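You operate a simulated robot arm through the tools that you are given. There is no shell and no other tool.

You run a simulated robot arm. Do the job below in one go: nothing can be reset, and whatever is moved stays where it is left.

## Task
Swap the white guide roller on the plate for the silver one.
Fine: tighten the cradle lever first; the star knob waits in the white holed block; white one on the free peg; star knob tight again.

The check looks at the end state, three seconds after you hand in, the way a careful person would. Anything else that was tipped, shoved, dropped, spilled or broken makes it a failure.

## Robot
A 6-joint arm with a two-finger parallel gripper, fixed in place. Base frame: the origin is at the foot of the arm, x ahead of it, y to its left, z up; the work surface is at about z = 840. Units: mm, degrees, N and s.
With the tool pointing down near the work surface it reaches from about 260 to 680 mm from the base axis. Its first joint turns from -66.0 to 66.0 degrees. Payload 2.9 kg.
Tool frame: the origin (TCP) lies between the finger pads and is the grasp point; the fingertips stand 30 mm ahead of it; z points along the fingers, y is the line along which they close. Largest opening 110 mm; finger width 20, thickness 10; the body of the gripper, 48 by 112 mm, starts 55 mm behind the TCP.
Orientation is told as [roll, pitch, yaw] about the base's x, y, z axes, in that order, counted from this pose: with the fingers straight down and closing along the base's y, the tool's x points along the base's -x, its y along +y and its z along -z.

## Interface
- The arm moves only by the tool step_arm. Its argument "commands" is a list of rows, each an object of numbers (a shift or turn left out is 0, a gripper value left out holds the last): "ax", "ay", "az": the turn, a rotation vector about the tool's x, y, z in units of 8 degrees (1.0 is 8 degrees); "tx", "ty", "tz": the shift along the tool's x, y, z in units of 30 mm (1.0 is 30 mm); "hand": the finger opening in mm, from 0 to 110. In form: [{"ax": .., "ay": .., "az": .., "tx": .., "ty": .., "tz": .., "hand": ..}, ...]. A call has 1 to 20 rows; each row shifts and turns the commanded pose from where the row before left it, along the tool's axes as they then stand. A call with a number of a shift or a turn outside -1 to 1 is refused whole. Each row takes 0.2 s and may step no farther than 50 mm and 8.6 degrees from the row before; otherwise, or with a gripper value out of range, the whole call is refused. Where a pose cannot be reached the arm comes as near as it can. A force on the tool above 40 N (or 10 N above the force at the start of the call, whichever is more), or a blocked arm, ends the call early, and 0.2 s more pass. The fingers move at their own pace (about 108 mm/s each) and stop on an object; they squeeze with about 36 N. The grip force told is the motor's: it shows also when the fingers shut on nothing. Time passes only in rows, and 0.2 s behind the last, so rows that do not move let the fingers close. It gives the time, the measured TCP pose, the force on the tool (base axes), the opening and the grip force at its end, in the units of the frame above (readings bear some noise), with the torque about the TCP (base axes, N m) and any sound that the robot's microphone picked up, and new pictures: "pictures" is both (left out), scene, wrist or none.
- Cameras (640 x 400 px; columns grow to the right, rows downward): "scene" is fixed at [91.7, 454.4, 1366.5]; the picture's right is [-0.52, -0.85, 0.00], its down [-0.59, 0.36, -0.72] and it looks along [0.61, -0.38, -0.69] (base axes); focal length 264 px, centre (320, 200). "wrist" rides on the gripper at [72, 17, -103] in the tool frame; the picture's right is [-0.23, 0.97, 0.00], its down [-0.76, -0.18, -0.62] and it looks along [-0.61, -0.14, 0.78] (tool axes); focal length 222 px, centre (320, 200). There is no depth. A picture from a camera that has moved, and an enlarged one, comes with that camera's place and axes in the base frame and with its lens.
- zoom(camera, box): a new picture of the part [left, top, right, bottom] of that camera's present view, enlarged. It takes no simulated time.
- sign_off(): hands the job in; it is judged then, once.

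Places have to be worked out from the pictures, the camera data and where the tool is seen. Open the gripper and draw the arm clear of the work before you hand the job in, unless the task says otherwise.

The tools are called after ">>>" as a command line: name --argument value ..., lists and objects as JSON in quotes. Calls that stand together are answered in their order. step_arm: Moves the arm, as the interface text tells. Its arguments: {"type":"object","properties":{"commands":{"type":"array"},"pictures":{"type":"string","enum":["both","scene","wrist","none"]}},"required":["commands"]} The other tools are called the same way: zoom (camera, box) takes an enlarged picture of a part of a camera's view; sign_off () hands the job in.

At the start:

```text
time: 0.0
eef_pos: [322.1, 198.1, 1183.4]
orientation: [0.1, 0.1, 0.0]
wrist_force: [-0.1, -0.2, -0.3]
ft_torque: [0.03, -0.01, 0.0]
opening: 110.0
grasp_force: 0.1
```

scene: 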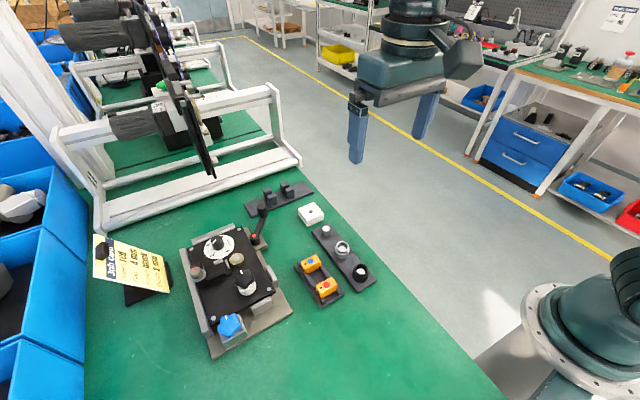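
wrist: 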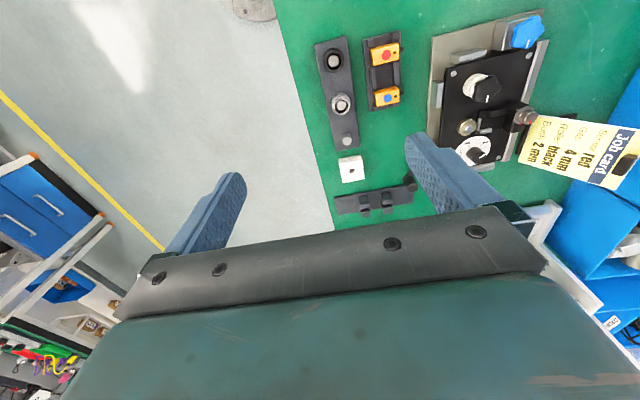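

I start by enlarging both views of the work area to identify the parts before moving.

>>> zoom --camera "scene" --box '[160, 170, 320, 270]'

>>> zoom --camera "scene" --box '[160, 260, 320, 360]'

>>> zoom --camera "scene" --box '[270, 180, 400, 310]'

>>> zoom --camera "wrist" --box '[420, 0, 560, 180]'

>>> zoom --camera "wrist" --box '[300, 20, 440, 220]'

>>> zoom --camera "scene" --box '[85, 225, 185, 310]'

```text
4.00 times, centred on (240, 220) of scene
camera zoom: at [91.7, 454.4, 1366.5], right [-0.52, -0.85, 0.0], down [-0.59, 0.36, -0.72], along [0.61, -0.38, -0.69], focal length 1056 px, centre (640, 120)
```

zoom: 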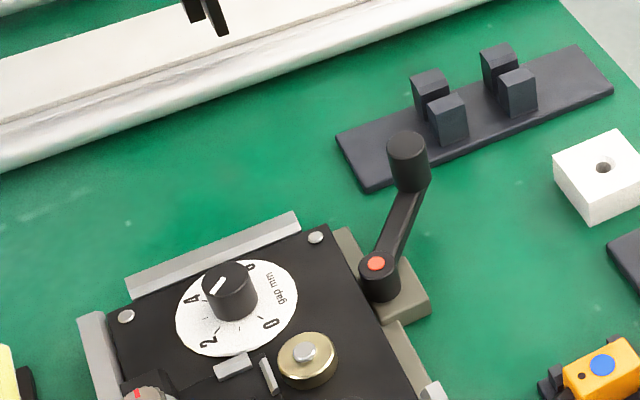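

```text
4.00 times, centred on (240, 310) of scene
camera zoom: at [91.7, 454.4, 1366.5], right [-0.52, -0.85, 0.0], down [-0.59, 0.36, -0.72], along [0.61, -0.38, -0.69], focal length 1056 px, centre (640, -240)
```

zoom: 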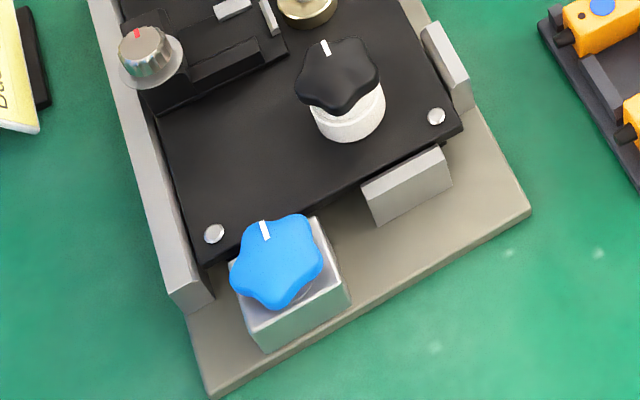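

```text
3.08 times, centred on (335, 245) of scene
camera zoom: at [91.7, 454.4, 1366.5], right [-0.52, -0.85, 0.0], down [-0.59, 0.36, -0.72], along [0.61, -0.38, -0.69], focal length 812 px, centre (274, 62)
```

zoom: 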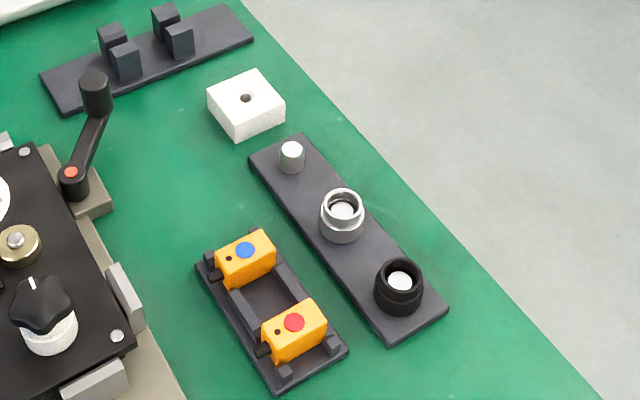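

```text
2.22 times, centred on (490, 90) of wrist
camera zoom: at [249.3, 214.7, 1286.4], right [0.23, 0.97, 0.0], down [0.76, -0.18, 0.62], along [0.61, -0.14, -0.78], focal length 494 px, centre (-58, 444)
```

zoom: 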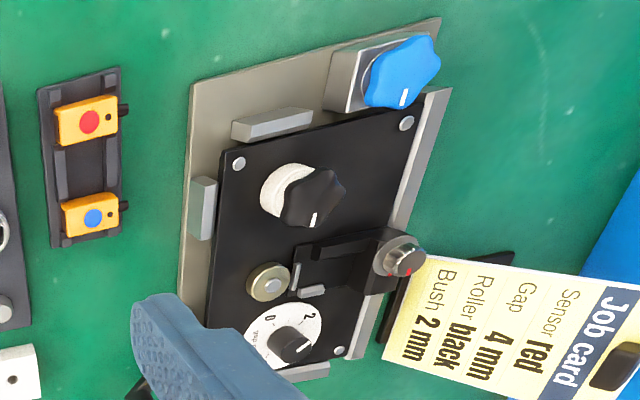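

```text
2.00 times, centred on (370, 120) of wrist
camera zoom: at [249.3, 214.7, 1286.4], right [0.23, 0.97, 0.0], down [0.76, -0.18, 0.62], along [0.61, -0.14, -0.78], focal length 444 px, centre (220, 360)
```

zoom: 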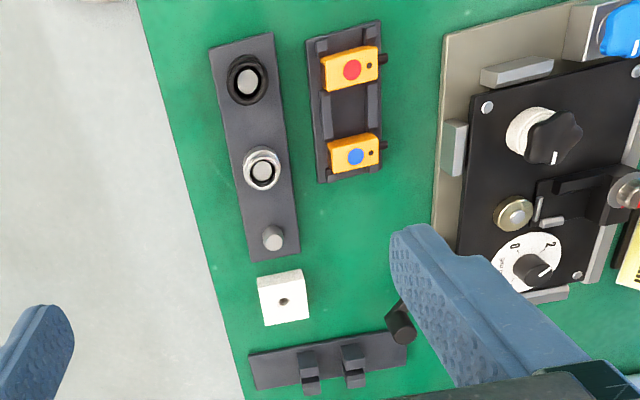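

```text
4.71 times, centred on (135, 268) of scene
camera zoom: at [91.7, 454.4, 1366.5], right [-0.52, -0.85, 0.0], down [-0.59, 0.36, -0.72], along [0.61, -0.38, -0.69], focal length 1242 px, centre (1191, -118)
```

zoom: 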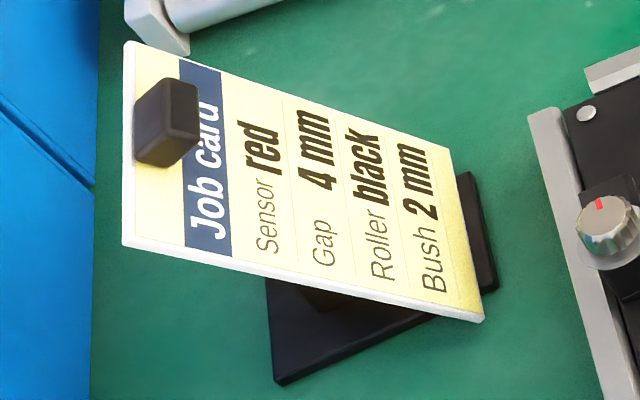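

The card asks for a black roller, but the instructions I was given say silver, so I follow those. I see the lever (red dot hub), the black star knob on the white roller, the holed white block, and a peg board with one free peg; I move closer for a better look without coming near anything.

>>> step_arm --commands '[{"tx": -0.4, "ty": 0.9, "tz": 0.3}, {"tx": -0.4, "ty": 0.9, "tz": 0.3}, {"tx": -0.4, "ty": 0.9, "tz": 0.3}, {"tx": -0.4, "ty": 0.9, "tz": 0.3}, {}]'

```text
time: 1.2
eef_pos: [369.6, 304.7, 1147.3]
orientation: [0.1, 0.0, 0.0]
wrist_force: [-0.1, -0.5, -0.9]
ft_torque: [0.01, -0.02, -0.02]
opening: 110.3
grasp_force: 0.1
camera wrist: at [297.3, 322.0, 1250.0], right [0.23, 0.97, 0.0], down [0.76, -0.18, 0.62], along [0.61, -0.14, -0.78], focal length 222 px, centre (320, 200)
```

scene: 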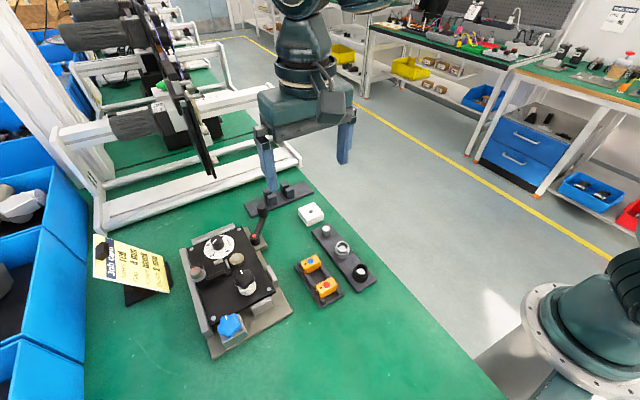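
wrist: 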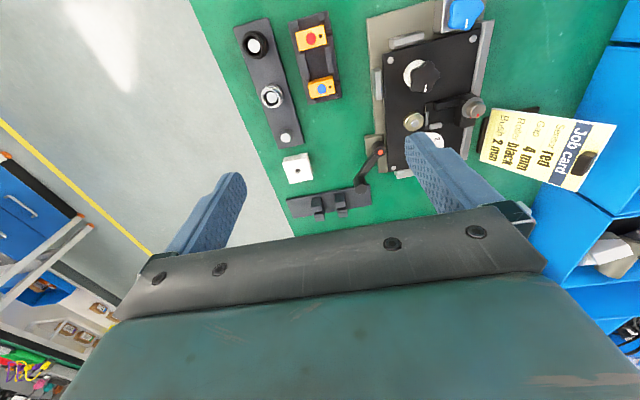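

Closer now. I enlarge the lever/cradle corner and the rest of the cradle to find how the lever tightens.

>>> zoom --camera "wrist" --box '[330, 120, 430, 220]'

>>> zoom --camera "scene" --box '[225, 195, 295, 260]'

>>> zoom --camera "wrist" --box '[360, 0, 500, 140]'

>>> zoom --camera "wrist" --box '[225, 10, 345, 190]'

```text
4.00 times, centred on (380, 170) of wrist
camera zoom: at [297.3, 322.0, 1250.0], right [0.23, 0.97, 0.0], down [0.76, -0.18, 0.62], along [0.61, -0.14, -0.78], focal length 888 px, centre (80, 320)
```

zoom: 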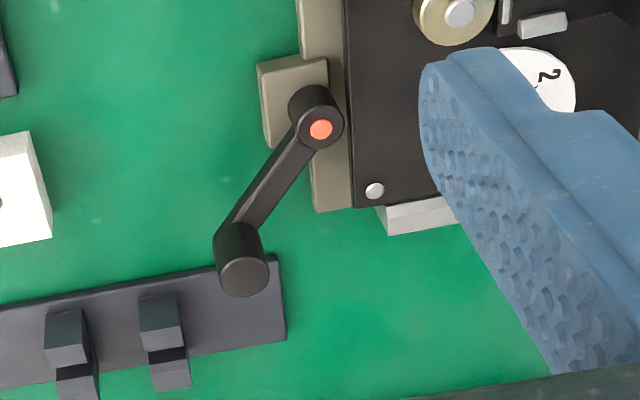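

```text
6.15 times, centred on (260, 228) of scene
camera zoom: at [91.7, 454.4, 1366.5], right [-0.52, -0.85, 0.0], down [-0.59, 0.36, -0.72], along [0.61, -0.38, -0.69], focal length 1624 px, centre (689, 31)
```

zoom: 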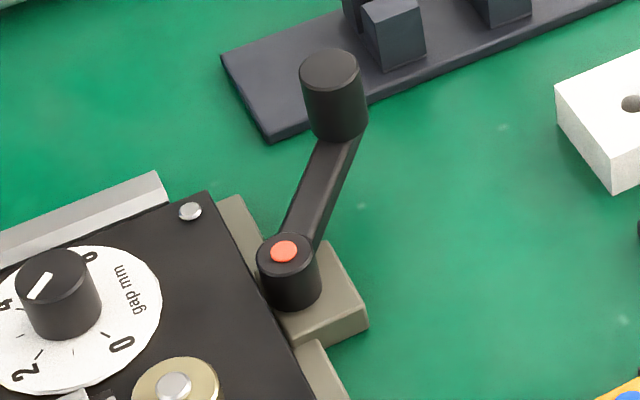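

```text
2.86 times, centred on (430, 70) of wrist
camera zoom: at [297.3, 322.0, 1250.0], right [0.23, 0.97, 0.0], down [0.76, -0.18, 0.62], along [0.61, -0.14, -0.78], focal length 635 px, centre (6, 571)
```

zoom: 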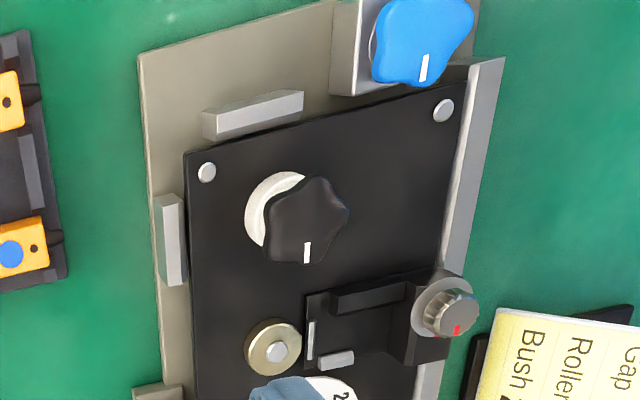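

```text
2.22 times, centred on (285, 100) of wrist
camera zoom: at [297.3, 322.0, 1250.0], right [0.23, 0.97, 0.0], down [0.76, -0.18, 0.62], along [0.61, -0.14, -0.78], focal length 494 px, centre (398, 422)
```

zoom: 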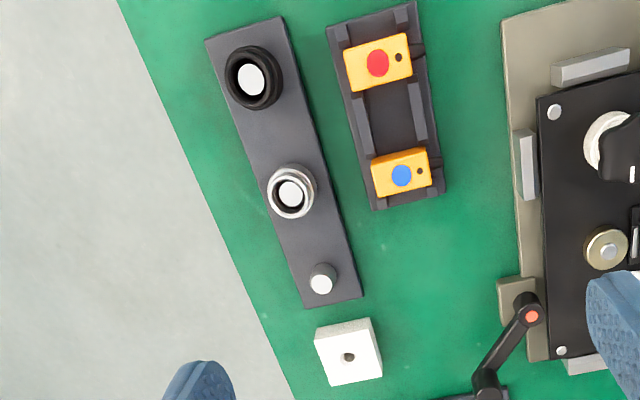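

The lever hub looks to be near (501, 385, 878) and its grip knob near (558, 339, 905). I move above the grip knob and turn the wrist so the fingers can straddle it across its swing direction, staying high.

>>> step_arm --commands '[{"tx": -0.95, "ty": 0.15, "tz": 0.5}, {"tx": -0.95, "ty": 0.15, "tz": 0.5}, {"tx": -0.95, "ty": 0.15, "tz": 0.5}, {"tx": -0.95, "ty": 0.15, "tz": 0.5}, {"tx": -0.95, "ty": 0.15, "tz": 0.5}, {"tx": -0.95, "ty": 0.15, "tz": 0.5}, {"az": -1}, {"az": -1}, {"az": -1}, {"az": -1}, {"az": -1}, {"az": -1}, {"az": -1}, {"az": -1}, {"az": -1}, {"az": -1}, {"az": -1}, {"az": -1}, {}]'

```text
time: 5.2
eef_pos: [541.0, 333.1, 1058.6]
orientation: [0.0, 0.0, 96.1]
wrist_force: [0.7, -0.8, 0.7]
ft_torque: [-0.01, -0.01, 0.01]
opening: 110.0
grasp_force: 0.1
camera wrist: at [531.6, 258.9, 1160.3], right [-0.99, 0.12, 0.0], down [0.1, 0.78, 0.62], along [0.08, 0.62, -0.78], focal length 222 px, centre (320, 200)
```

scene: 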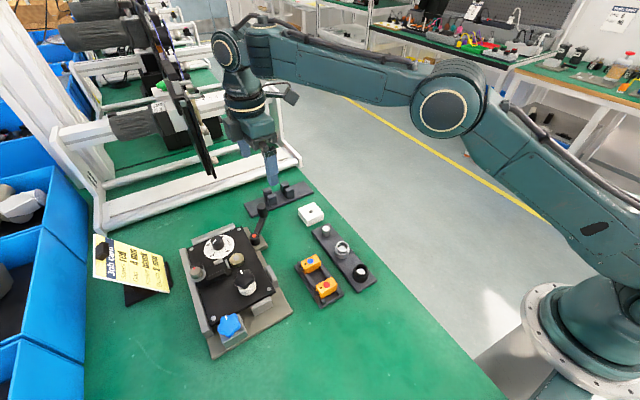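
wrist: 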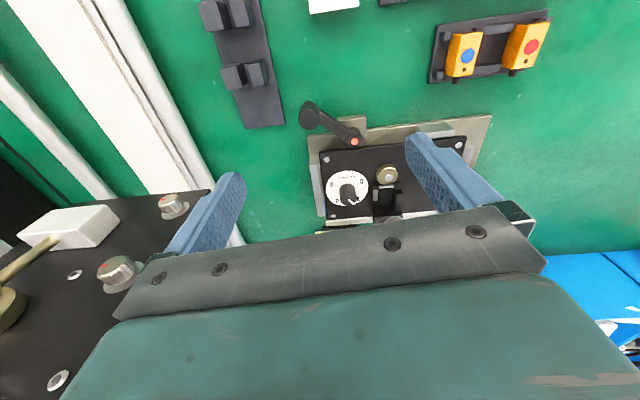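

Yaw 96° reached with no trouble. I enlarge the lever from this side.

>>> zoom --camera "wrist" --box '[290, 85, 400, 165]'

>>> zoom --camera "wrist" --box '[300, 110, 420, 230]'

```text
5.00 times, centred on (345, 125) of wrist
camera zoom: at [531.6, 258.9, 1160.3], right [-0.99, 0.12, 0.0], down [0.1, 0.78, 0.62], along [0.08, 0.62, -0.78], focal length 1111 px, centre (195, 575)
```

zoom: 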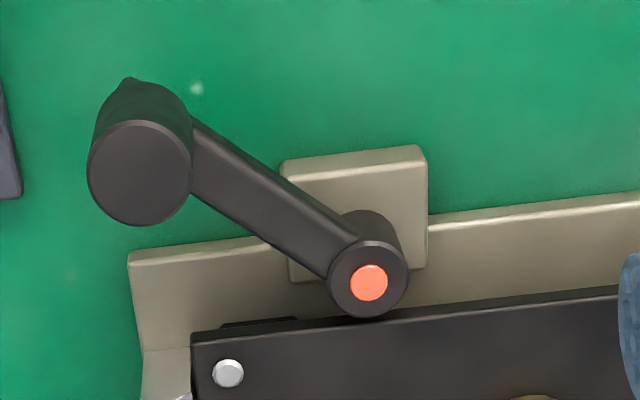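

```text
3.33 times, centred on (360, 170) of wrist
camera zoom: at [531.6, 258.9, 1160.3], right [-0.99, 0.12, 0.0], down [0.1, 0.78, 0.62], along [0.08, 0.62, -0.78], focal length 740 px, centre (187, 300)
```

zoom: 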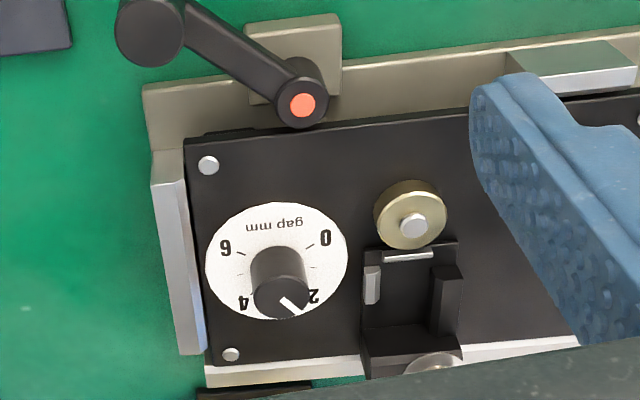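

The lever's grip knob top is near (555, 341, 911), about 23 mm across, with the arm pointing at about -39°. I finish turning to yaw 141°, narrow the fingers to 50 mm and come down to just above it, then check.

>>> step_arm --commands '[{"az": -1, "hand": 60}, {"az": -1}, {"az": -1}, {"az": -1}, {"az": -1}, {"az": -0.62}, {"tx": 0.195, "ty": -0.5, "tz": 0.4}, {"tz": 0.9}, {"tz": 0.9}, {"tz": 0.9}, {}]'

```text
time: 7.6
eef_pos: [555.6, 341.4, 963.5]
orientation: [0.0, 0.0, 141.0]
wrist_force: [-1.2, 0.9, 0.3]
ft_torque: [0.02, 0.01, -0.01]
opening: 60.2
grasp_force: 0.0
camera wrist: at [600.0, 284.4, 1066.6], right [-0.79, -0.61, 0.0], down [-0.48, 0.62, 0.62], along [-0.38, 0.49, -0.78], focal length 222 px, centre (320, 200)
```

scene: 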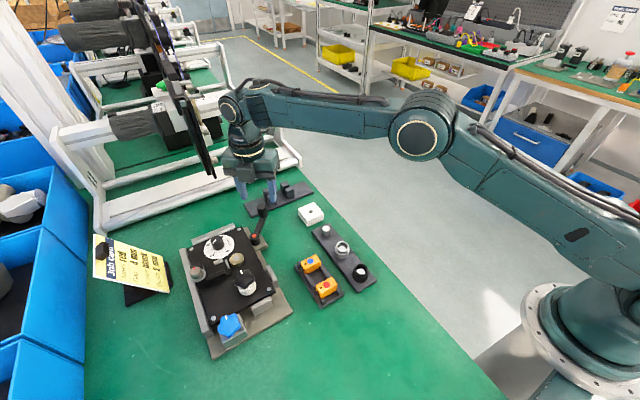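
wrist: 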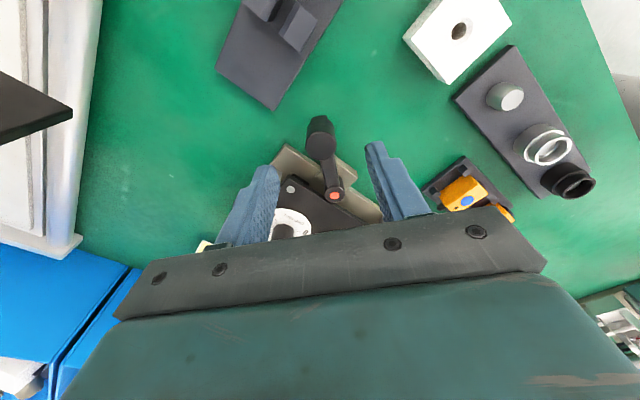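

The knob sits nearly centred between the fingers in the picture; I enlarge to measure its offset along the lever.

>>> zoom --camera "wrist" --box '[260, 90, 400, 230]'

>>> zoom --camera "scene" --box '[220, 140, 300, 250]'

```text
2.86 times, centred on (330, 160) of wrist
camera zoom: at [600.0, 284.4, 1066.6], right [-0.79, -0.61, 0.0], down [-0.48, 0.62, 0.62], along [-0.38, 0.49, -0.78], focal length 635 px, centre (291, 314)
```

zoom: 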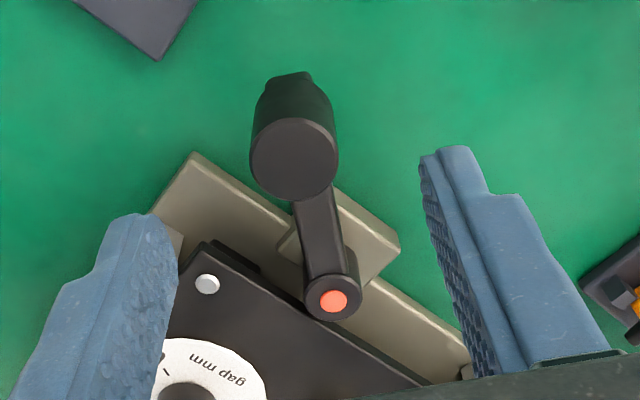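

```text
3.64 times, centred on (260, 195) of scene
camera zoom: at [91.7, 454.4, 1366.5], right [-0.52, -0.85, 0.0], down [-0.59, 0.36, -0.72], along [0.61, -0.38, -0.69], focal length 960 px, centre (538, 218)
```

zoom: 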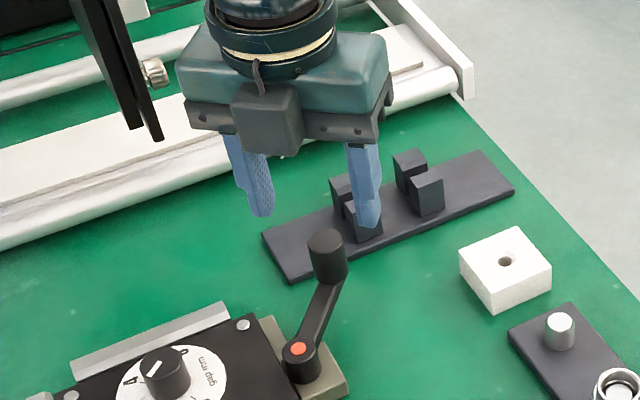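

Knob top is right under the tool (554.9, 341.4) and the lever hub at about (502.5, 385). I lower to grip the knob with the fingers across its swing direction and close.

>>> step_arm --commands '[{"tz": 0.75}, {"tz": 0.75}, {"tz": 0.67}, {}, {"hand": 15}, {}, {}, {}]'

```text
time: 9.4
eef_pos: [553.2, 343.0, 897.6]
orientation: [0.0, 0.1, 140.9]
wrist_force: [-6.4, -5.2, -1.1]
ft_torque: [0.49, -0.13, -0.04]
opening: 23.0
grasp_force: 45.4
camera wrist: at [599.5, 284.1, 1001.9], right [-0.79, -0.61, 0.0], down [-0.48, 0.62, 0.62], along [-0.38, 0.49, -0.78], focal length 222 px, centre (320, 200)
```

scene: 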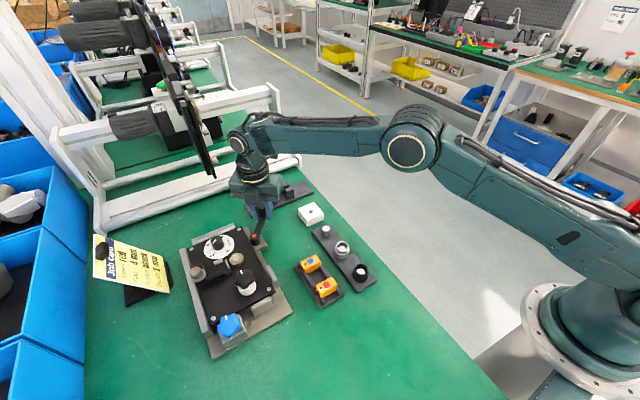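
wrist: 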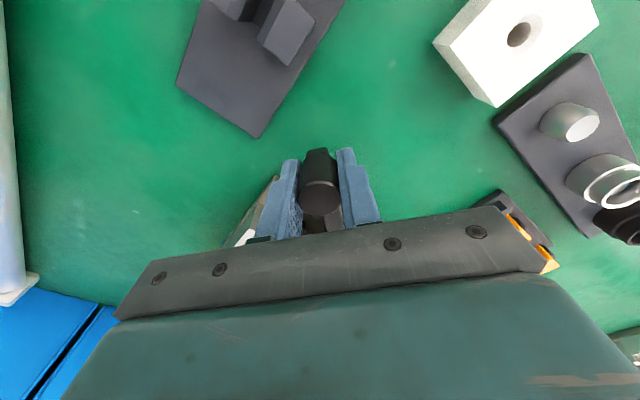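

The knob is gripped (23 mm). I begin swinging the lever clockwise about its hub in small 4° steps and watch the force.

>>> step_arm --commands '[{"tx": -0.0056, "ty": 0.159, "az": 0.5}, {"tx": -0.0056, "ty": 0.159, "az": 0.5}, {"tx": -0.0056, "ty": 0.159, "az": 0.5}, {}]'

```text
time: 10.4
eef_pos: [543.7, 332.0, 900.4]
orientation: [0.0, 0.0, 129.0]
wrist_force: [-0.5, 12.5, -7.2]
ft_torque: [-0.13, 0.38, -0.51]
opening: 23.1
grasp_force: 45.0
camera wrist: at [576.2, 266.0, 1001.9], right [-0.9, -0.44, 0.0], down [-0.34, 0.7, 0.62], along [-0.27, 0.56, -0.78], focal length 222 px, centre (320, 200)
```

scene: 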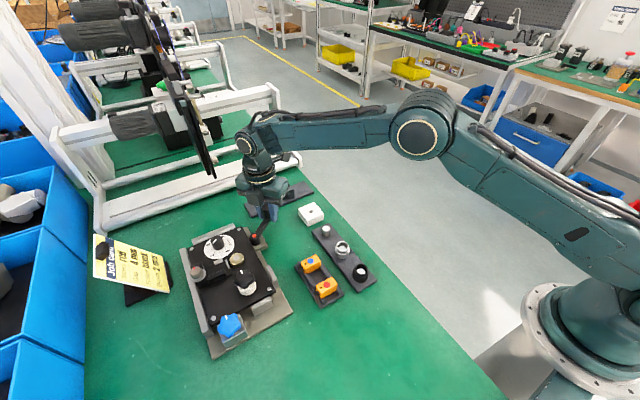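
wrist: 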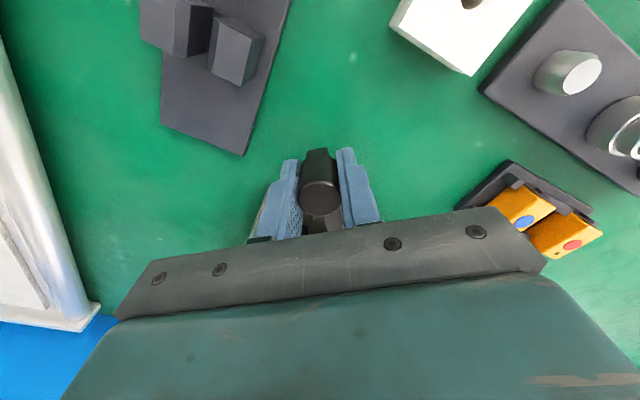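

The lever follows with about 8 N resistance. I continue clockwise, easing slightly inward to relieve the radial pull.

>>> step_arm --commands '[{"tx": -0.02, "ty": 0.157, "az": 0.5}, {"tx": -0.015, "ty": 0.157, "az": 0.5}, {"tx": -0.01, "ty": 0.157, "az": 0.5}, {"tx": -0.0056, "ty": 0.157, "az": 0.5}, {"tx": -0.0056, "ty": 0.157, "az": 0.5}, {}]' --pictures "wrist"

```text
time: 11.8
eef_pos: [524.0, 320.6, 898.8]
orientation: [0.0, 0.0, 109.0]
wrist_force: [-6.6, 14.0, -9.1]
ft_torque: [0.66, -0.25, 0.07]
opening: 23.0
grasp_force: 45.6
camera wrist: at [530.7, 247.4, 1001.9], right [-0.99, -0.1, 0.0], down [-0.08, 0.78, 0.62], along [-0.06, 0.62, -0.78], focal length 222 px, centre (320, 200)
```

wrist: 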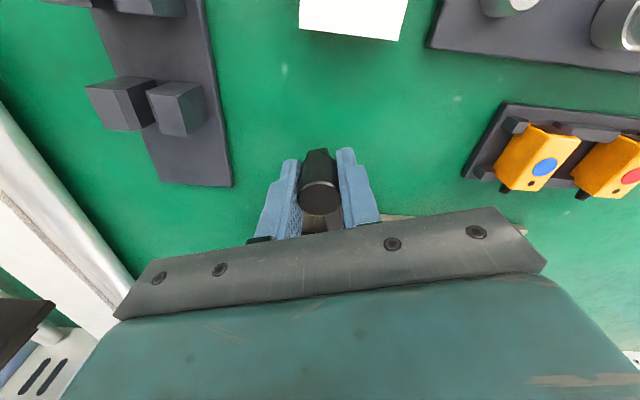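

Still turning freely (no tangential build-up, only a radial pull inward). I move inward a bit more and continue the swing.

>>> step_arm --commands '[{"tx": -0.04, "ty": 0.155, "az": 0.5}, {"tx": -0.02, "ty": 0.155, "az": 0.5}, {"tx": -0.0056, "ty": 0.155, "az": 0.5}, {"tx": -0.0056, "ty": 0.155, "az": 0.5}, {}]' --pictures "none"

>>> step_arm --commands '[{"tx": -0.0056, "ty": 0.155, "az": 0.5}, {"tx": -0.0056, "ty": 0.155, "az": 0.5}, {}]' --pictures "both"

```text
time: 13.0
eef_pos: [505.1, 316.4, 898.1]
orientation: [0.0, 0.1, 92.7]
wrist_force: [1.1, 2.3, -7.3]
ft_torque: [-0.02, 0.02, -0.09]
opening: 23.3
grasp_force: 44.9
```

```text
time: 13.8
eef_pos: [495.3, 317.7, 899.6]
orientation: [0.0, 0.1, 84.9]
wrist_force: [2.5, -2.5, -11.0]
ft_torque: [0.08, -0.05, -0.26]
opening: 23.1
grasp_force: 44.7
camera wrist: at [471.8, 247.3, 1002.1], right [-0.95, 0.31, 0.0], down [0.25, 0.74, 0.62], along [0.2, 0.59, -0.78], focal length 222 px, centre (320, 200)
```

scene: 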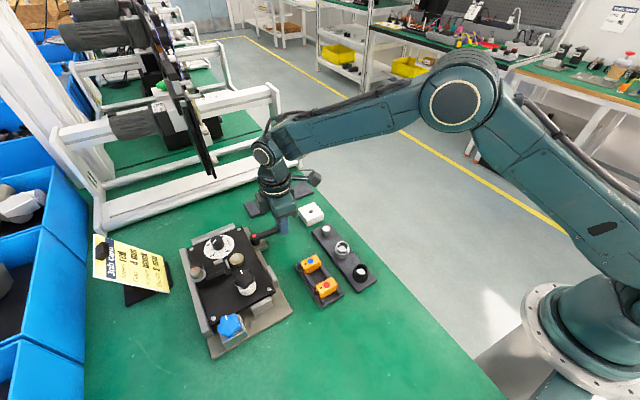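
wrist: 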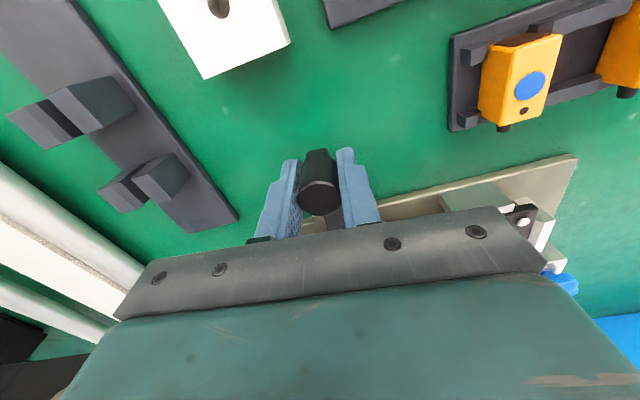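

Forces stay small; the lever is now near -95°. I continue clockwise, watching for a rise in resistance.

>>> step_arm --commands '[{"tx": -0.0056, "ty": 0.155, "az": 0.5}, {"tx": -0.0056, "ty": 0.155, "az": 0.5}, {"tx": -0.0056, "ty": 0.155, "az": 0.5}, {}]' --pictures "none"

>>> step_arm --commands '[{"tx": -0.0056, "ty": 0.155, "az": 0.5}, {"tx": -0.0056, "ty": 0.155, "az": 0.5}, {}]' --pictures "wrist"

```text
time: 14.8
eef_pos: [480.8, 319.6, 899.4]
orientation: [0.0, 0.0, 72.7]
wrist_force: [0.4, -12.3, -0.7]
ft_torque: [-0.74, 0.33, -0.29]
opening: 23.2
grasp_force: 45.6
```

```text
time: 15.6
eef_pos: [473.5, 323.4, 899.9]
orientation: [0.1, 0.2, 64.8]
wrist_force: [-1.9, -13.1, 3.4]
ft_torque: [-0.55, 0.35, -0.31]
opening: 23.0
grasp_force: 44.4
camera wrist: at [426.5, 265.3, 1002.0], right [-0.79, 0.62, 0.0], down [0.48, 0.61, 0.62], along [0.39, 0.49, -0.78], focal length 222 px, centre (320, 200)
```

wrist: 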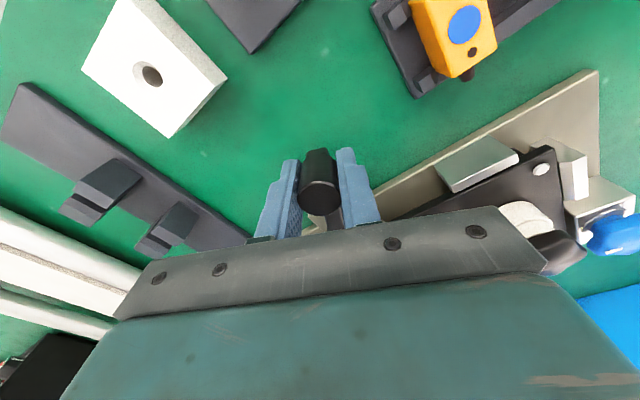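

Lever at about -115°, still no end stop; a slight outward correction relieves the radial load. I continue.

>>> step_arm --commands '[{"tx": 0.02, "ty": 0.155, "az": 0.5}, {"tx": 0.01, "ty": 0.155, "az": 0.5}, {}]' --pictures "none"

>>> step_arm --commands '[{"tx": 0.0, "ty": 0.155, "az": 0.5}, {"tx": 0.0, "ty": 0.155, "az": 0.5}, {}]' --pictures "both"

```text
time: 16.4
eef_pos: [465.8, 326.6, 899.4]
orientation: [-0.1, -0.2, 56.7]
wrist_force: [16.0, -15.1, -8.2]
ft_torque: [0.33, -0.1, -0.1]
opening: 23.0
grasp_force: 45.1
```

```text
time: 16.8
eef_pos: [466.4, 327.0, 899.9]
orientation: [-0.4, -0.4, 53.0]
wrist_force: [11.8, -1.9, -5.2]
ft_torque: [0.27, 0.48, 0.62]
opening: 23.0
grasp_force: 44.8
stopped in row 2: the force on the tool passed its limit at 44 N (the readings are from after the stop); the commanded pose is now the measured one
camera wrist: at [408.1, 279.8, 1001.3], right [-0.64, 0.77, 0.0], down [0.59, 0.5, 0.63], along [0.49, 0.4, -0.78], focal length 222 px, centre (320, 200)
```

scene: 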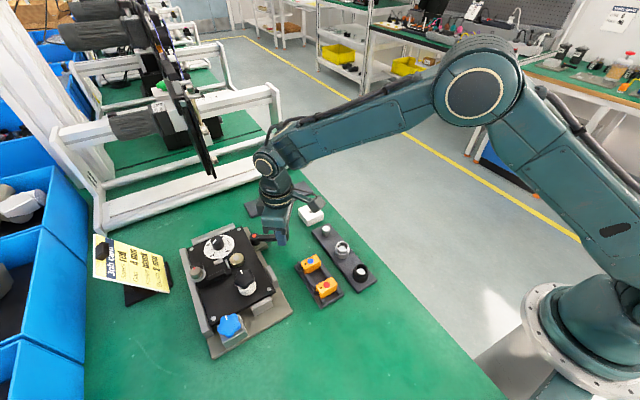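
wrist: 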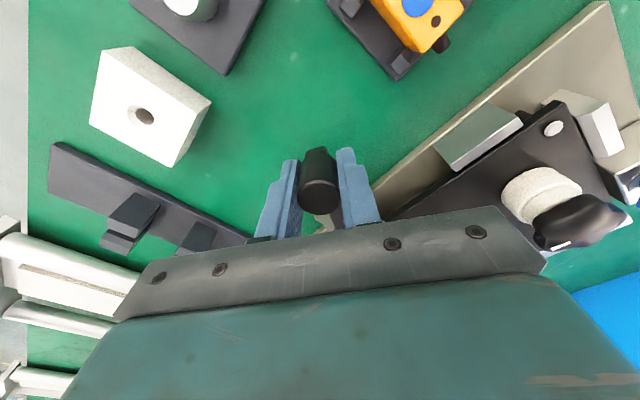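

The swing hit a hard stop (44 N, about 82° of travel), which looks like the lever being tight. I give one more small confirming push before letting go.

>>> step_arm --commands '[{"ty": 0.06}, {"ty": 0.06}, {}]' --pictures "none"

```text
time: 17.6
eef_pos: [466.2, 328.5, 898.8]
orientation: [-0.4, -0.5, 52.6]
wrist_force: [36.2, -11.8, -12.5]
ft_torque: [0.32, 0.55, 0.15]
opening: 23.4
grasp_force: 44.7
```

Pushing 38 N gives no further motion: the lever is against its tight stop. I relax the push, open the fingers and rise straight up.

>>> step_arm --commands '[{"ty": -0.1}, {"hand": 50}, {}, {"tz": -0.8}, {"tz": -1}, {"tz": -1}, {"tz": -1}, {}]'

```text
time: 19.4
eef_pos: [462.4, 328.1, 1013.6]
orientation: [-0.3, -0.3, 53.1]
wrist_force: [-0.7, -0.1, -0.1]
ft_torque: [0.04, -0.01, 0.0]
opening: 50.3
grasp_force: 0.1
camera wrist: at [403.8, 280.3, 1115.5], right [-0.64, 0.77, 0.0], down [0.59, 0.5, 0.63], along [0.48, 0.4, -0.78], focal length 222 px, centre (320, 200)
```

scene: 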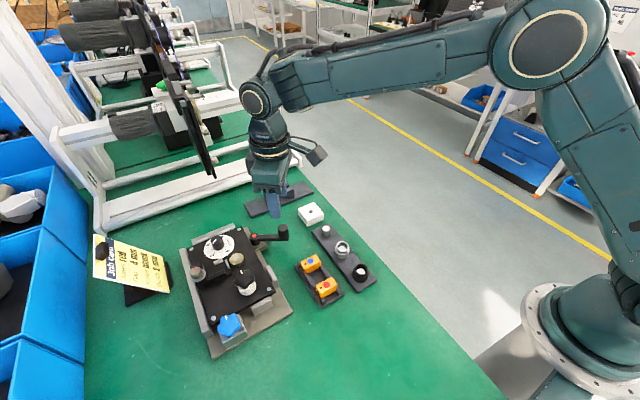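
wrist: 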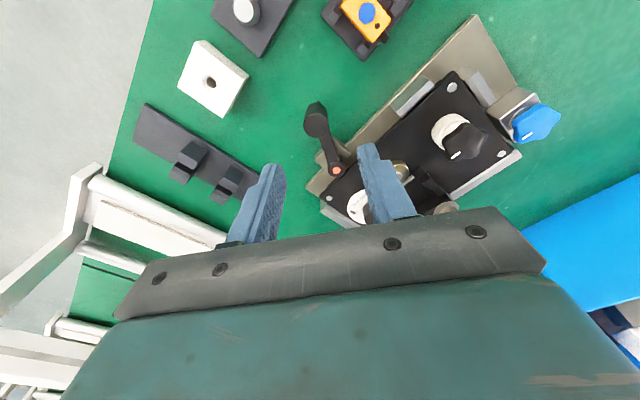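

The lever stayed in its tight position. I level the tool's slight tilt, and move high over to the star knob (about (384, 444)), turning back to yaw near 0.

>>> step_arm --commands '[{"ax": -0.05, "ay": -0.007}, {"tx": -0.305, "ty": 0.88}, {"tx": -0.305, "ty": 0.88}, {"tx": -0.305, "ty": 0.88}, {"tx": -0.305, "ty": 0.88}, {"tx": -0.305, "ty": 0.88}, {"az": 1}, {"az": 1}, {"az": 1}, {"az": 1}, {"az": 1}, {"az": 1}, {"az": 0.64}, {}]'

```text
time: 22.4
eef_pos: [385.1, 443.1, 1013.0]
orientation: [0.4, -0.1, -0.2]
wrist_force: [0.4, 0.0, -0.4]
ft_torque: [-0.01, 0.01, 0.01]
opening: 50.0
grasp_force: 0.1
camera wrist: at [312.4, 460.6, 1116.4], right [0.23, 0.97, 0.01], down [0.76, -0.18, 0.62], along [0.61, -0.14, -0.78], focal length 222 px, centre (320, 200)
```

scene: 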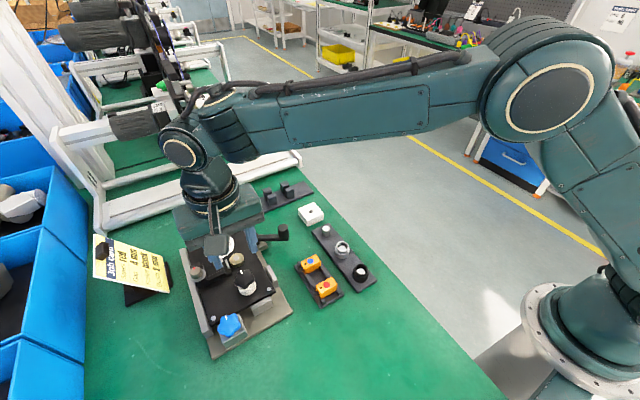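
wrist: 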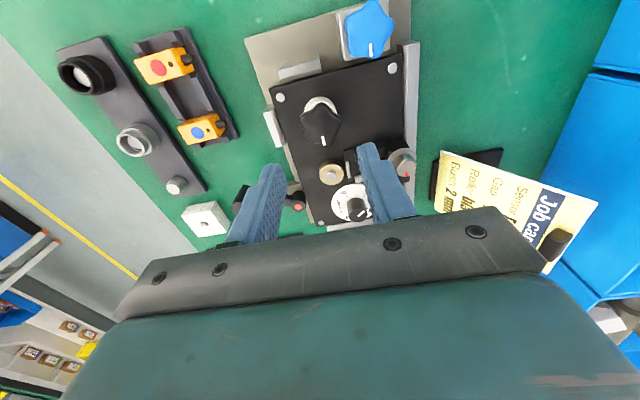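

I correct the small tilt (roll 0.4°) and enlarge the star knob.

>>> step_arm --commands '[{"ax": 0.05, "ay": 0.0125}, {}]' --pictures "none"

>>> zoom --camera "wrist" --box '[270, 80, 370, 160]'

>>> zoom --camera "scene" --box '[215, 260, 275, 305]'

>>> zoom --camera "wrist" --box '[40, 20, 250, 240]'

```text
time: 23.0
eef_pos: [386.1, 444.0, 1014.6]
orientation: [-0.1, -0.1, 0.0]
wrist_force: [0.5, -0.7, -0.3]
ft_torque: [0.01, 0.03, 0.01]
opening: 50.2
grasp_force: 0.0
```

```text
5.00 times, centred on (320, 120) of wrist
camera zoom: at [312.8, 461.3, 1116.3], right [0.23, 0.97, 0.0], down [0.76, -0.18, 0.62], along [0.61, -0.14, -0.78], focal length 1111 px, centre (320, 600)
```

zoom: 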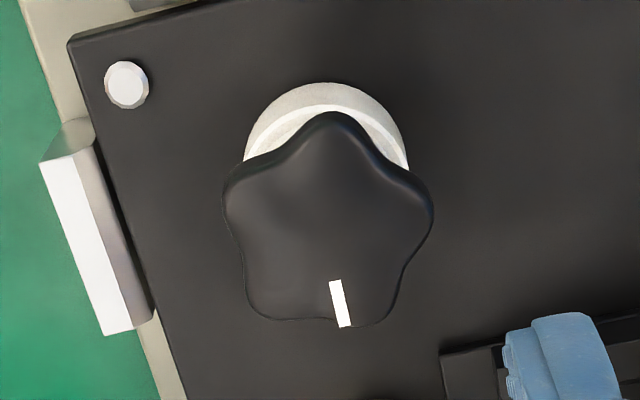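

```text
8.89 times, centred on (245, 282) of scene
camera zoom: at [91.7, 454.4, 1366.5], right [-0.52, -0.85, 0.0], down [-0.59, 0.36, -0.72], along [0.61, -0.38, -0.69], focal length 2346 px, centre (987, -533)
```

zoom: 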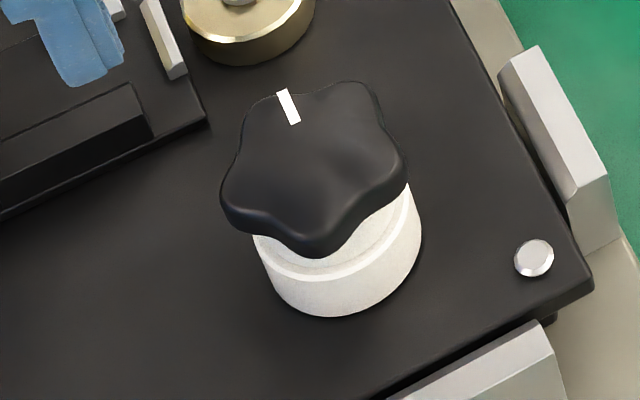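

```text
1.82 times, centred on (145, 130) of wrist
camera zoom: at [312.8, 461.3, 1116.3], right [0.23, 0.97, 0.0], down [0.76, -0.18, 0.62], along [0.61, -0.14, -0.78], focal length 404 px, centre (638, 327)
```

zoom: 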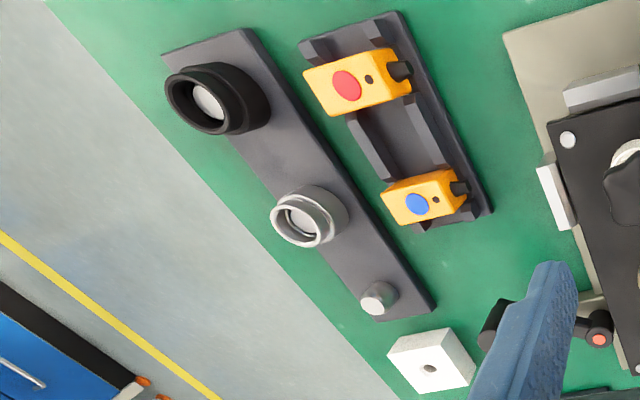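

Star lobes measured: centre about (388, 444.6), radius 20, lobes at 18°+72k — so one lobe faces +y, ideal for gripping at yaw 0. I lower to 960 with a +2 mm x correction and re-measure.

>>> step_arm --commands '[{"tx": -0.07, "hand": 66}, {"tz": 0.9}, {"tz": 0.9}, {}]'

>>> zoom --camera "wrist" --box '[250, 100, 390, 200]'

>>> zoom --camera "scene" --box '[205, 220, 285, 310]'

```text
time: 24.0
eef_pos: [388.6, 443.7, 959.8]
orientation: [0.0, -0.2, 0.1]
wrist_force: [-0.2, -0.2, 0.5]
ft_torque: [-0.01, -0.04, 0.0]
opening: 66.3
grasp_force: 0.0
camera wrist: at [315.0, 461.2, 1062.4], right [0.23, 0.97, 0.0], down [0.76, -0.18, 0.62], along [0.61, -0.14, -0.78], focal length 222 px, centre (320, 200)
```

scene: 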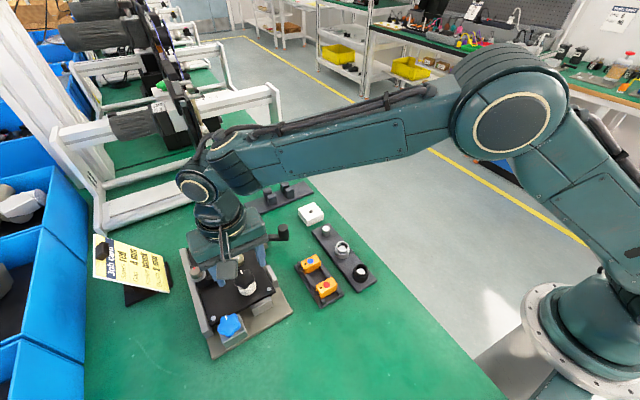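
wrist: 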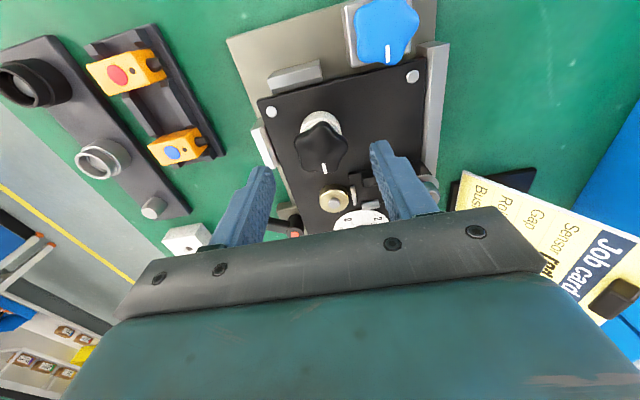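

```text
4.00 times, centred on (320, 150) of wrist
camera zoom: at [315.0, 461.2, 1062.4], right [0.23, 0.97, 0.0], down [0.76, -0.18, 0.62], along [0.61, -0.14, -0.78], focal length 888 px, centre (320, 400)
```

zoom: 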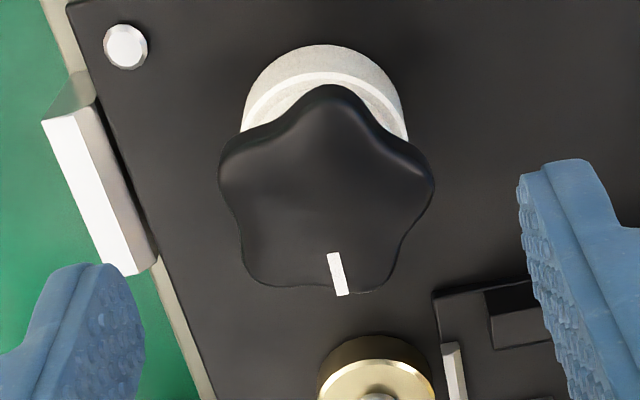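

```text
4.44 times, centred on (245, 265) of scene
camera zoom: at [91.7, 454.4, 1366.5], right [-0.52, -0.85, 0.0], down [-0.59, 0.36, -0.72], along [0.61, -0.38, -0.69], focal length 1173 px, centre (653, -89)
```

zoom: 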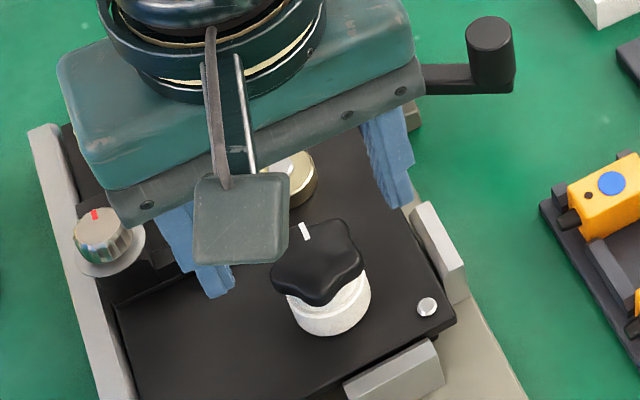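

Both wrist views agree: star lobes at z≈910, centre (387.4, 444.7). I shift 2 mm in +y (lobe-vs-valley grip), lower so the fingertips reach about z=896, and close on the star.

>>> step_arm --commands '[{"tx": -0.01, "ty": 0.08, "tz": 0.5}, {"tz": 0.6}, {}, {"hand": 28}, {}, {}, {}]'

>>> zoom --camera "wrist" --box '[250, 120, 390, 220]'

>>> zoom --camera "scene" --box '[205, 230, 285, 320]'

```text
time: 25.6
eef_pos: [387.9, 445.4, 926.6]
orientation: [-0.2, -0.1, -0.2]
wrist_force: [-2.1, -18.6, 0.2]
ft_torque: [0.03, 0.04, 0.05]
opening: 34.6
grasp_force: 36.0
camera wrist: at [315.7, 463.3, 1028.8], right [0.23, 0.97, 0.0], down [0.76, -0.18, 0.62], along [0.61, -0.15, -0.78], focal length 222 px, centre (320, 200)
```

scene: 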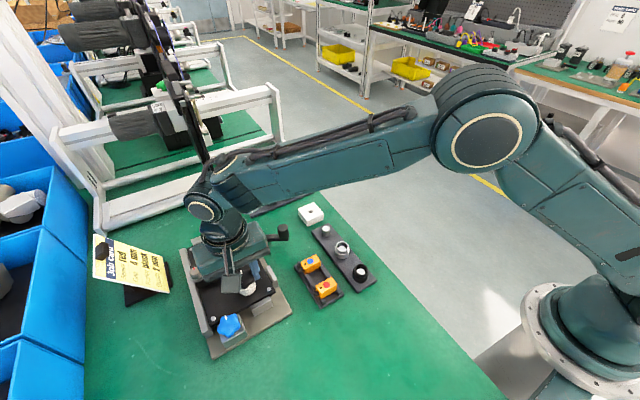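
wrist: 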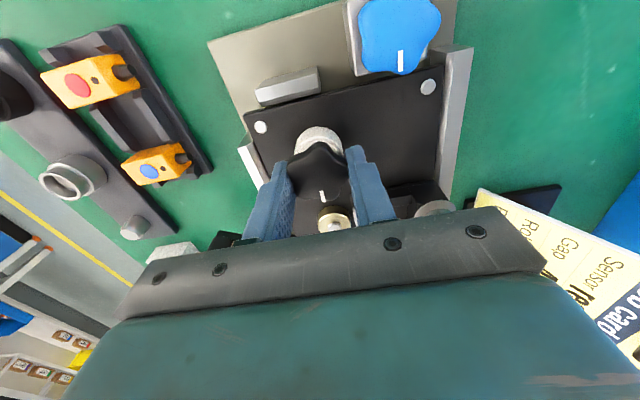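

```text
4.00 times, centred on (320, 170) of wrist
camera zoom: at [315.7, 463.3, 1028.8], right [0.23, 0.97, 0.0], down [0.76, -0.18, 0.62], along [0.61, -0.15, -0.78], focal length 888 px, centre (320, 320)
```

zoom: 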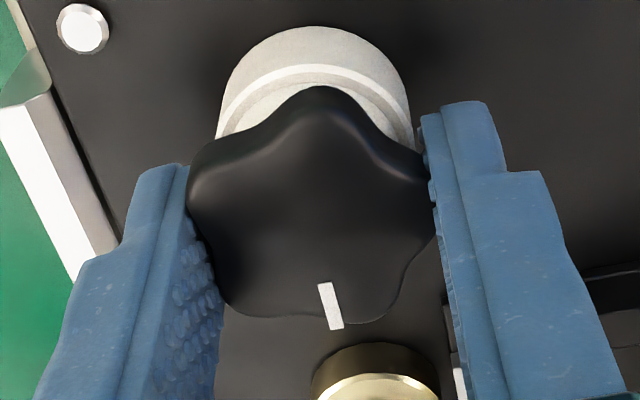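

```text
4.44 times, centred on (245, 275) of scene
camera zoom: at [91.7, 453.9, 1366.7], right [-0.52, -0.85, 0.0], down [-0.59, 0.36, -0.72], along [0.61, -0.38, -0.69], focal length 1173 px, centre (653, -133)
```

zoom: 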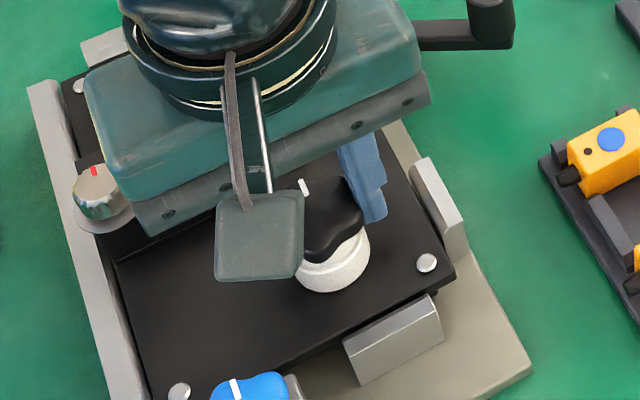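

The star is gripped (34.6 mm) but with a 19 N sideways pull toward -y, so my tool is slightly off-axis; I shift about 1.2 mm to relieve it.

>>> step_arm --commands '[{"ty": -0.04}, {}]' --pictures "none"

```text
time: 26.2
eef_pos: [387.2, 443.8, 925.6]
orientation: [0.0, 0.0, 0.0]
wrist_force: [0.9, -15.5, -1.7]
ft_torque: [-0.36, 0.07, 0.08]
opening: 35.0
grasp_force: 35.9
```

>>> step_arm --commands '[{"ty": -0.06}, {}]' --pictures "none"

```text
time: 26.8
eef_pos: [388.2, 444.1, 926.0]
orientation: [0.1, -0.1, 0.2]
wrist_force: [1.0, -2.6, -4.1]
ft_torque: [-0.12, 0.13, -0.01]
opening: 35.3
grasp_force: 35.4
```

Lateral force is now small. I start unscrewing counter-clockwise with a first 16° and check torque and forces.

>>> step_arm --commands '[{"az": -0.6}, {"az": -0.7}, {"az": -0.7}, {}]' --pictures "wrist"

>>> zoom --camera "wrist" --box '[250, 120, 390, 220]'

```text
time: 27.8
eef_pos: [388.9, 446.5, 926.2]
orientation: [0.2, -0.2, 16.2]
wrist_force: [-1.2, 11.5, -5.7]
ft_torque: [0.22, 0.09, -0.01]
opening: 35.3
grasp_force: 35.9
camera wrist: at [313.3, 441.7, 1029.8], right [-0.05, 1.0, 0.0], down [0.78, 0.04, 0.63], along [0.62, 0.04, -0.78], focal length 222 px, centre (320, 200)
```

wrist: 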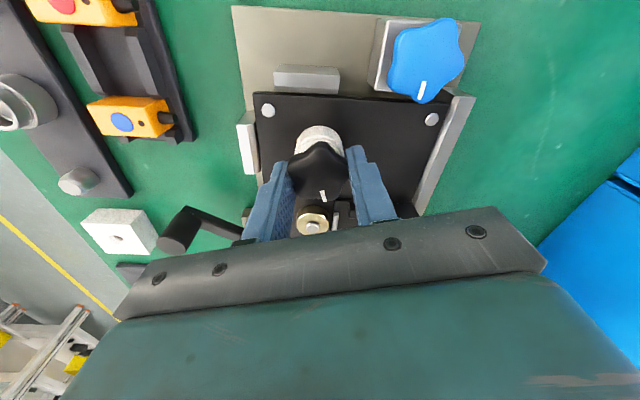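

```text
4.00 times, centred on (320, 170) of wrist
camera zoom: at [313.3, 441.7, 1029.8], right [-0.05, 1.0, 0.0], down [0.78, 0.04, 0.63], along [0.62, 0.04, -0.78], focal length 888 px, centre (320, 320)
```

zoom: 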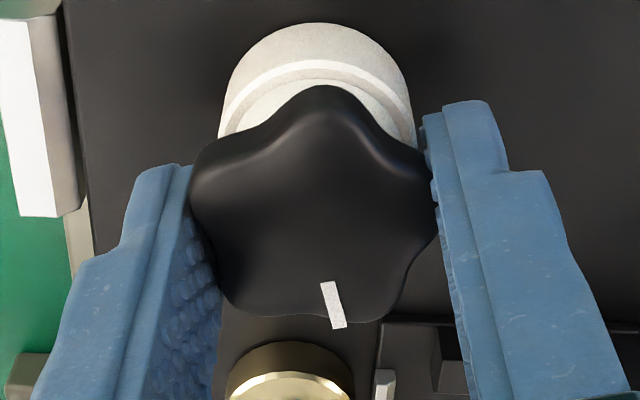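

The star turns with the gripper and torque is low. I continue the stroke another 64°, rising a hair for the thread.

>>> step_arm --commands '[{"az": -1, "ty": 0.02}, {"az": -1, "ty": 0.02}, {"az": -1, "tz": -0.002}, {"az": -1, "tz": -0.002}, {"az": -1, "tz": -0.002}, {"az": -1, "tz": -0.002}, {}]' --pictures "none"

>>> step_arm --commands '[{"az": -1, "tz": -0.002}, {"az": -1, "tz": -0.002}, {"az": -1, "tz": -0.002}, {"az": -1, "tz": -0.002}, {}]' --pictures "wrist"

>>> zoom --camera "wrist" --box '[250, 120, 390, 220]'

```text
time: 29.4
eef_pos: [386.3, 447.9, 929.1]
orientation: [0.0, -0.1, 64.4]
wrist_force: [-4.8, 27.7, 1.9]
ft_torque: [0.3, 0.09, -0.04]
opening: 35.2
grasp_force: 36.3
```

```text
time: 30.6
eef_pos: [386.2, 447.1, 928.7]
orientation: [-0.1, 0.0, 96.6]
wrist_force: [-12.7, 24.6, 7.9]
ft_torque: [0.48, 0.18, -0.08]
opening: 34.9
grasp_force: 35.8
camera wrist: at [377.0, 373.2, 1031.0], right [-0.99, 0.12, 0.0], down [0.09, 0.78, 0.62], along [0.07, 0.62, -0.78], focal length 222 px, centre (320, 200)
```

wrist: 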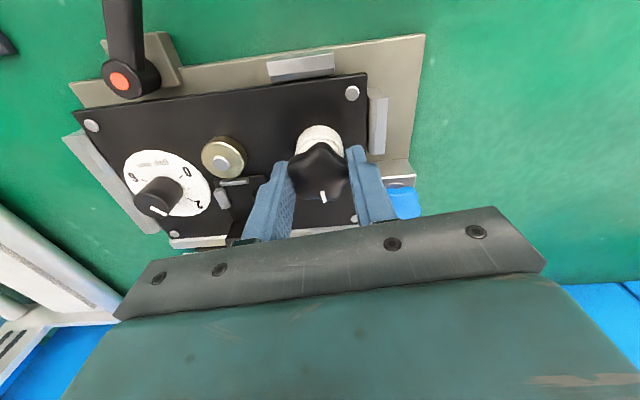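

```text
4.00 times, centred on (320, 170) of wrist
camera zoom: at [377.0, 373.2, 1031.0], right [-0.99, 0.12, 0.0], down [0.09, 0.78, 0.62], along [0.07, 0.62, -0.78], focal length 888 px, centre (320, 320)
```

zoom: 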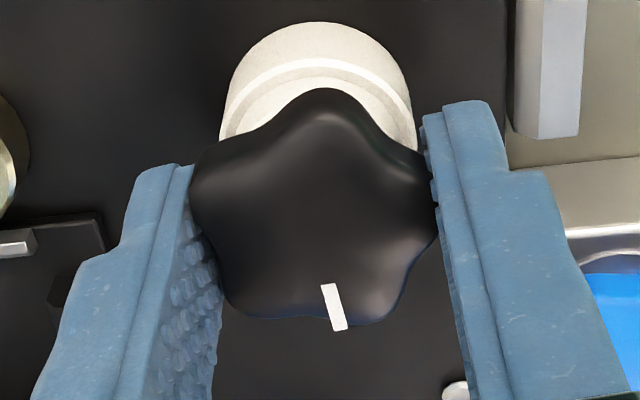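

A 27 N sideways pull toward +y/-x has built up, so the tool axis is off the screw axis; I shift to relieve it before continuing.

>>> step_arm --commands '[{"tx": -0.05, "ty": 0.02}, {"tx": -0.05, "ty": 0.02}, {}]' --pictures "none"

```text
time: 31.4
eef_pos: [386.7, 447.9, 928.1]
orientation: [-0.1, 0.1, 96.0]
wrist_force: [-13.8, 5.7, 16.4]
ft_torque: [0.14, 0.46, -0.02]
opening: 34.9
grasp_force: 36.4
```

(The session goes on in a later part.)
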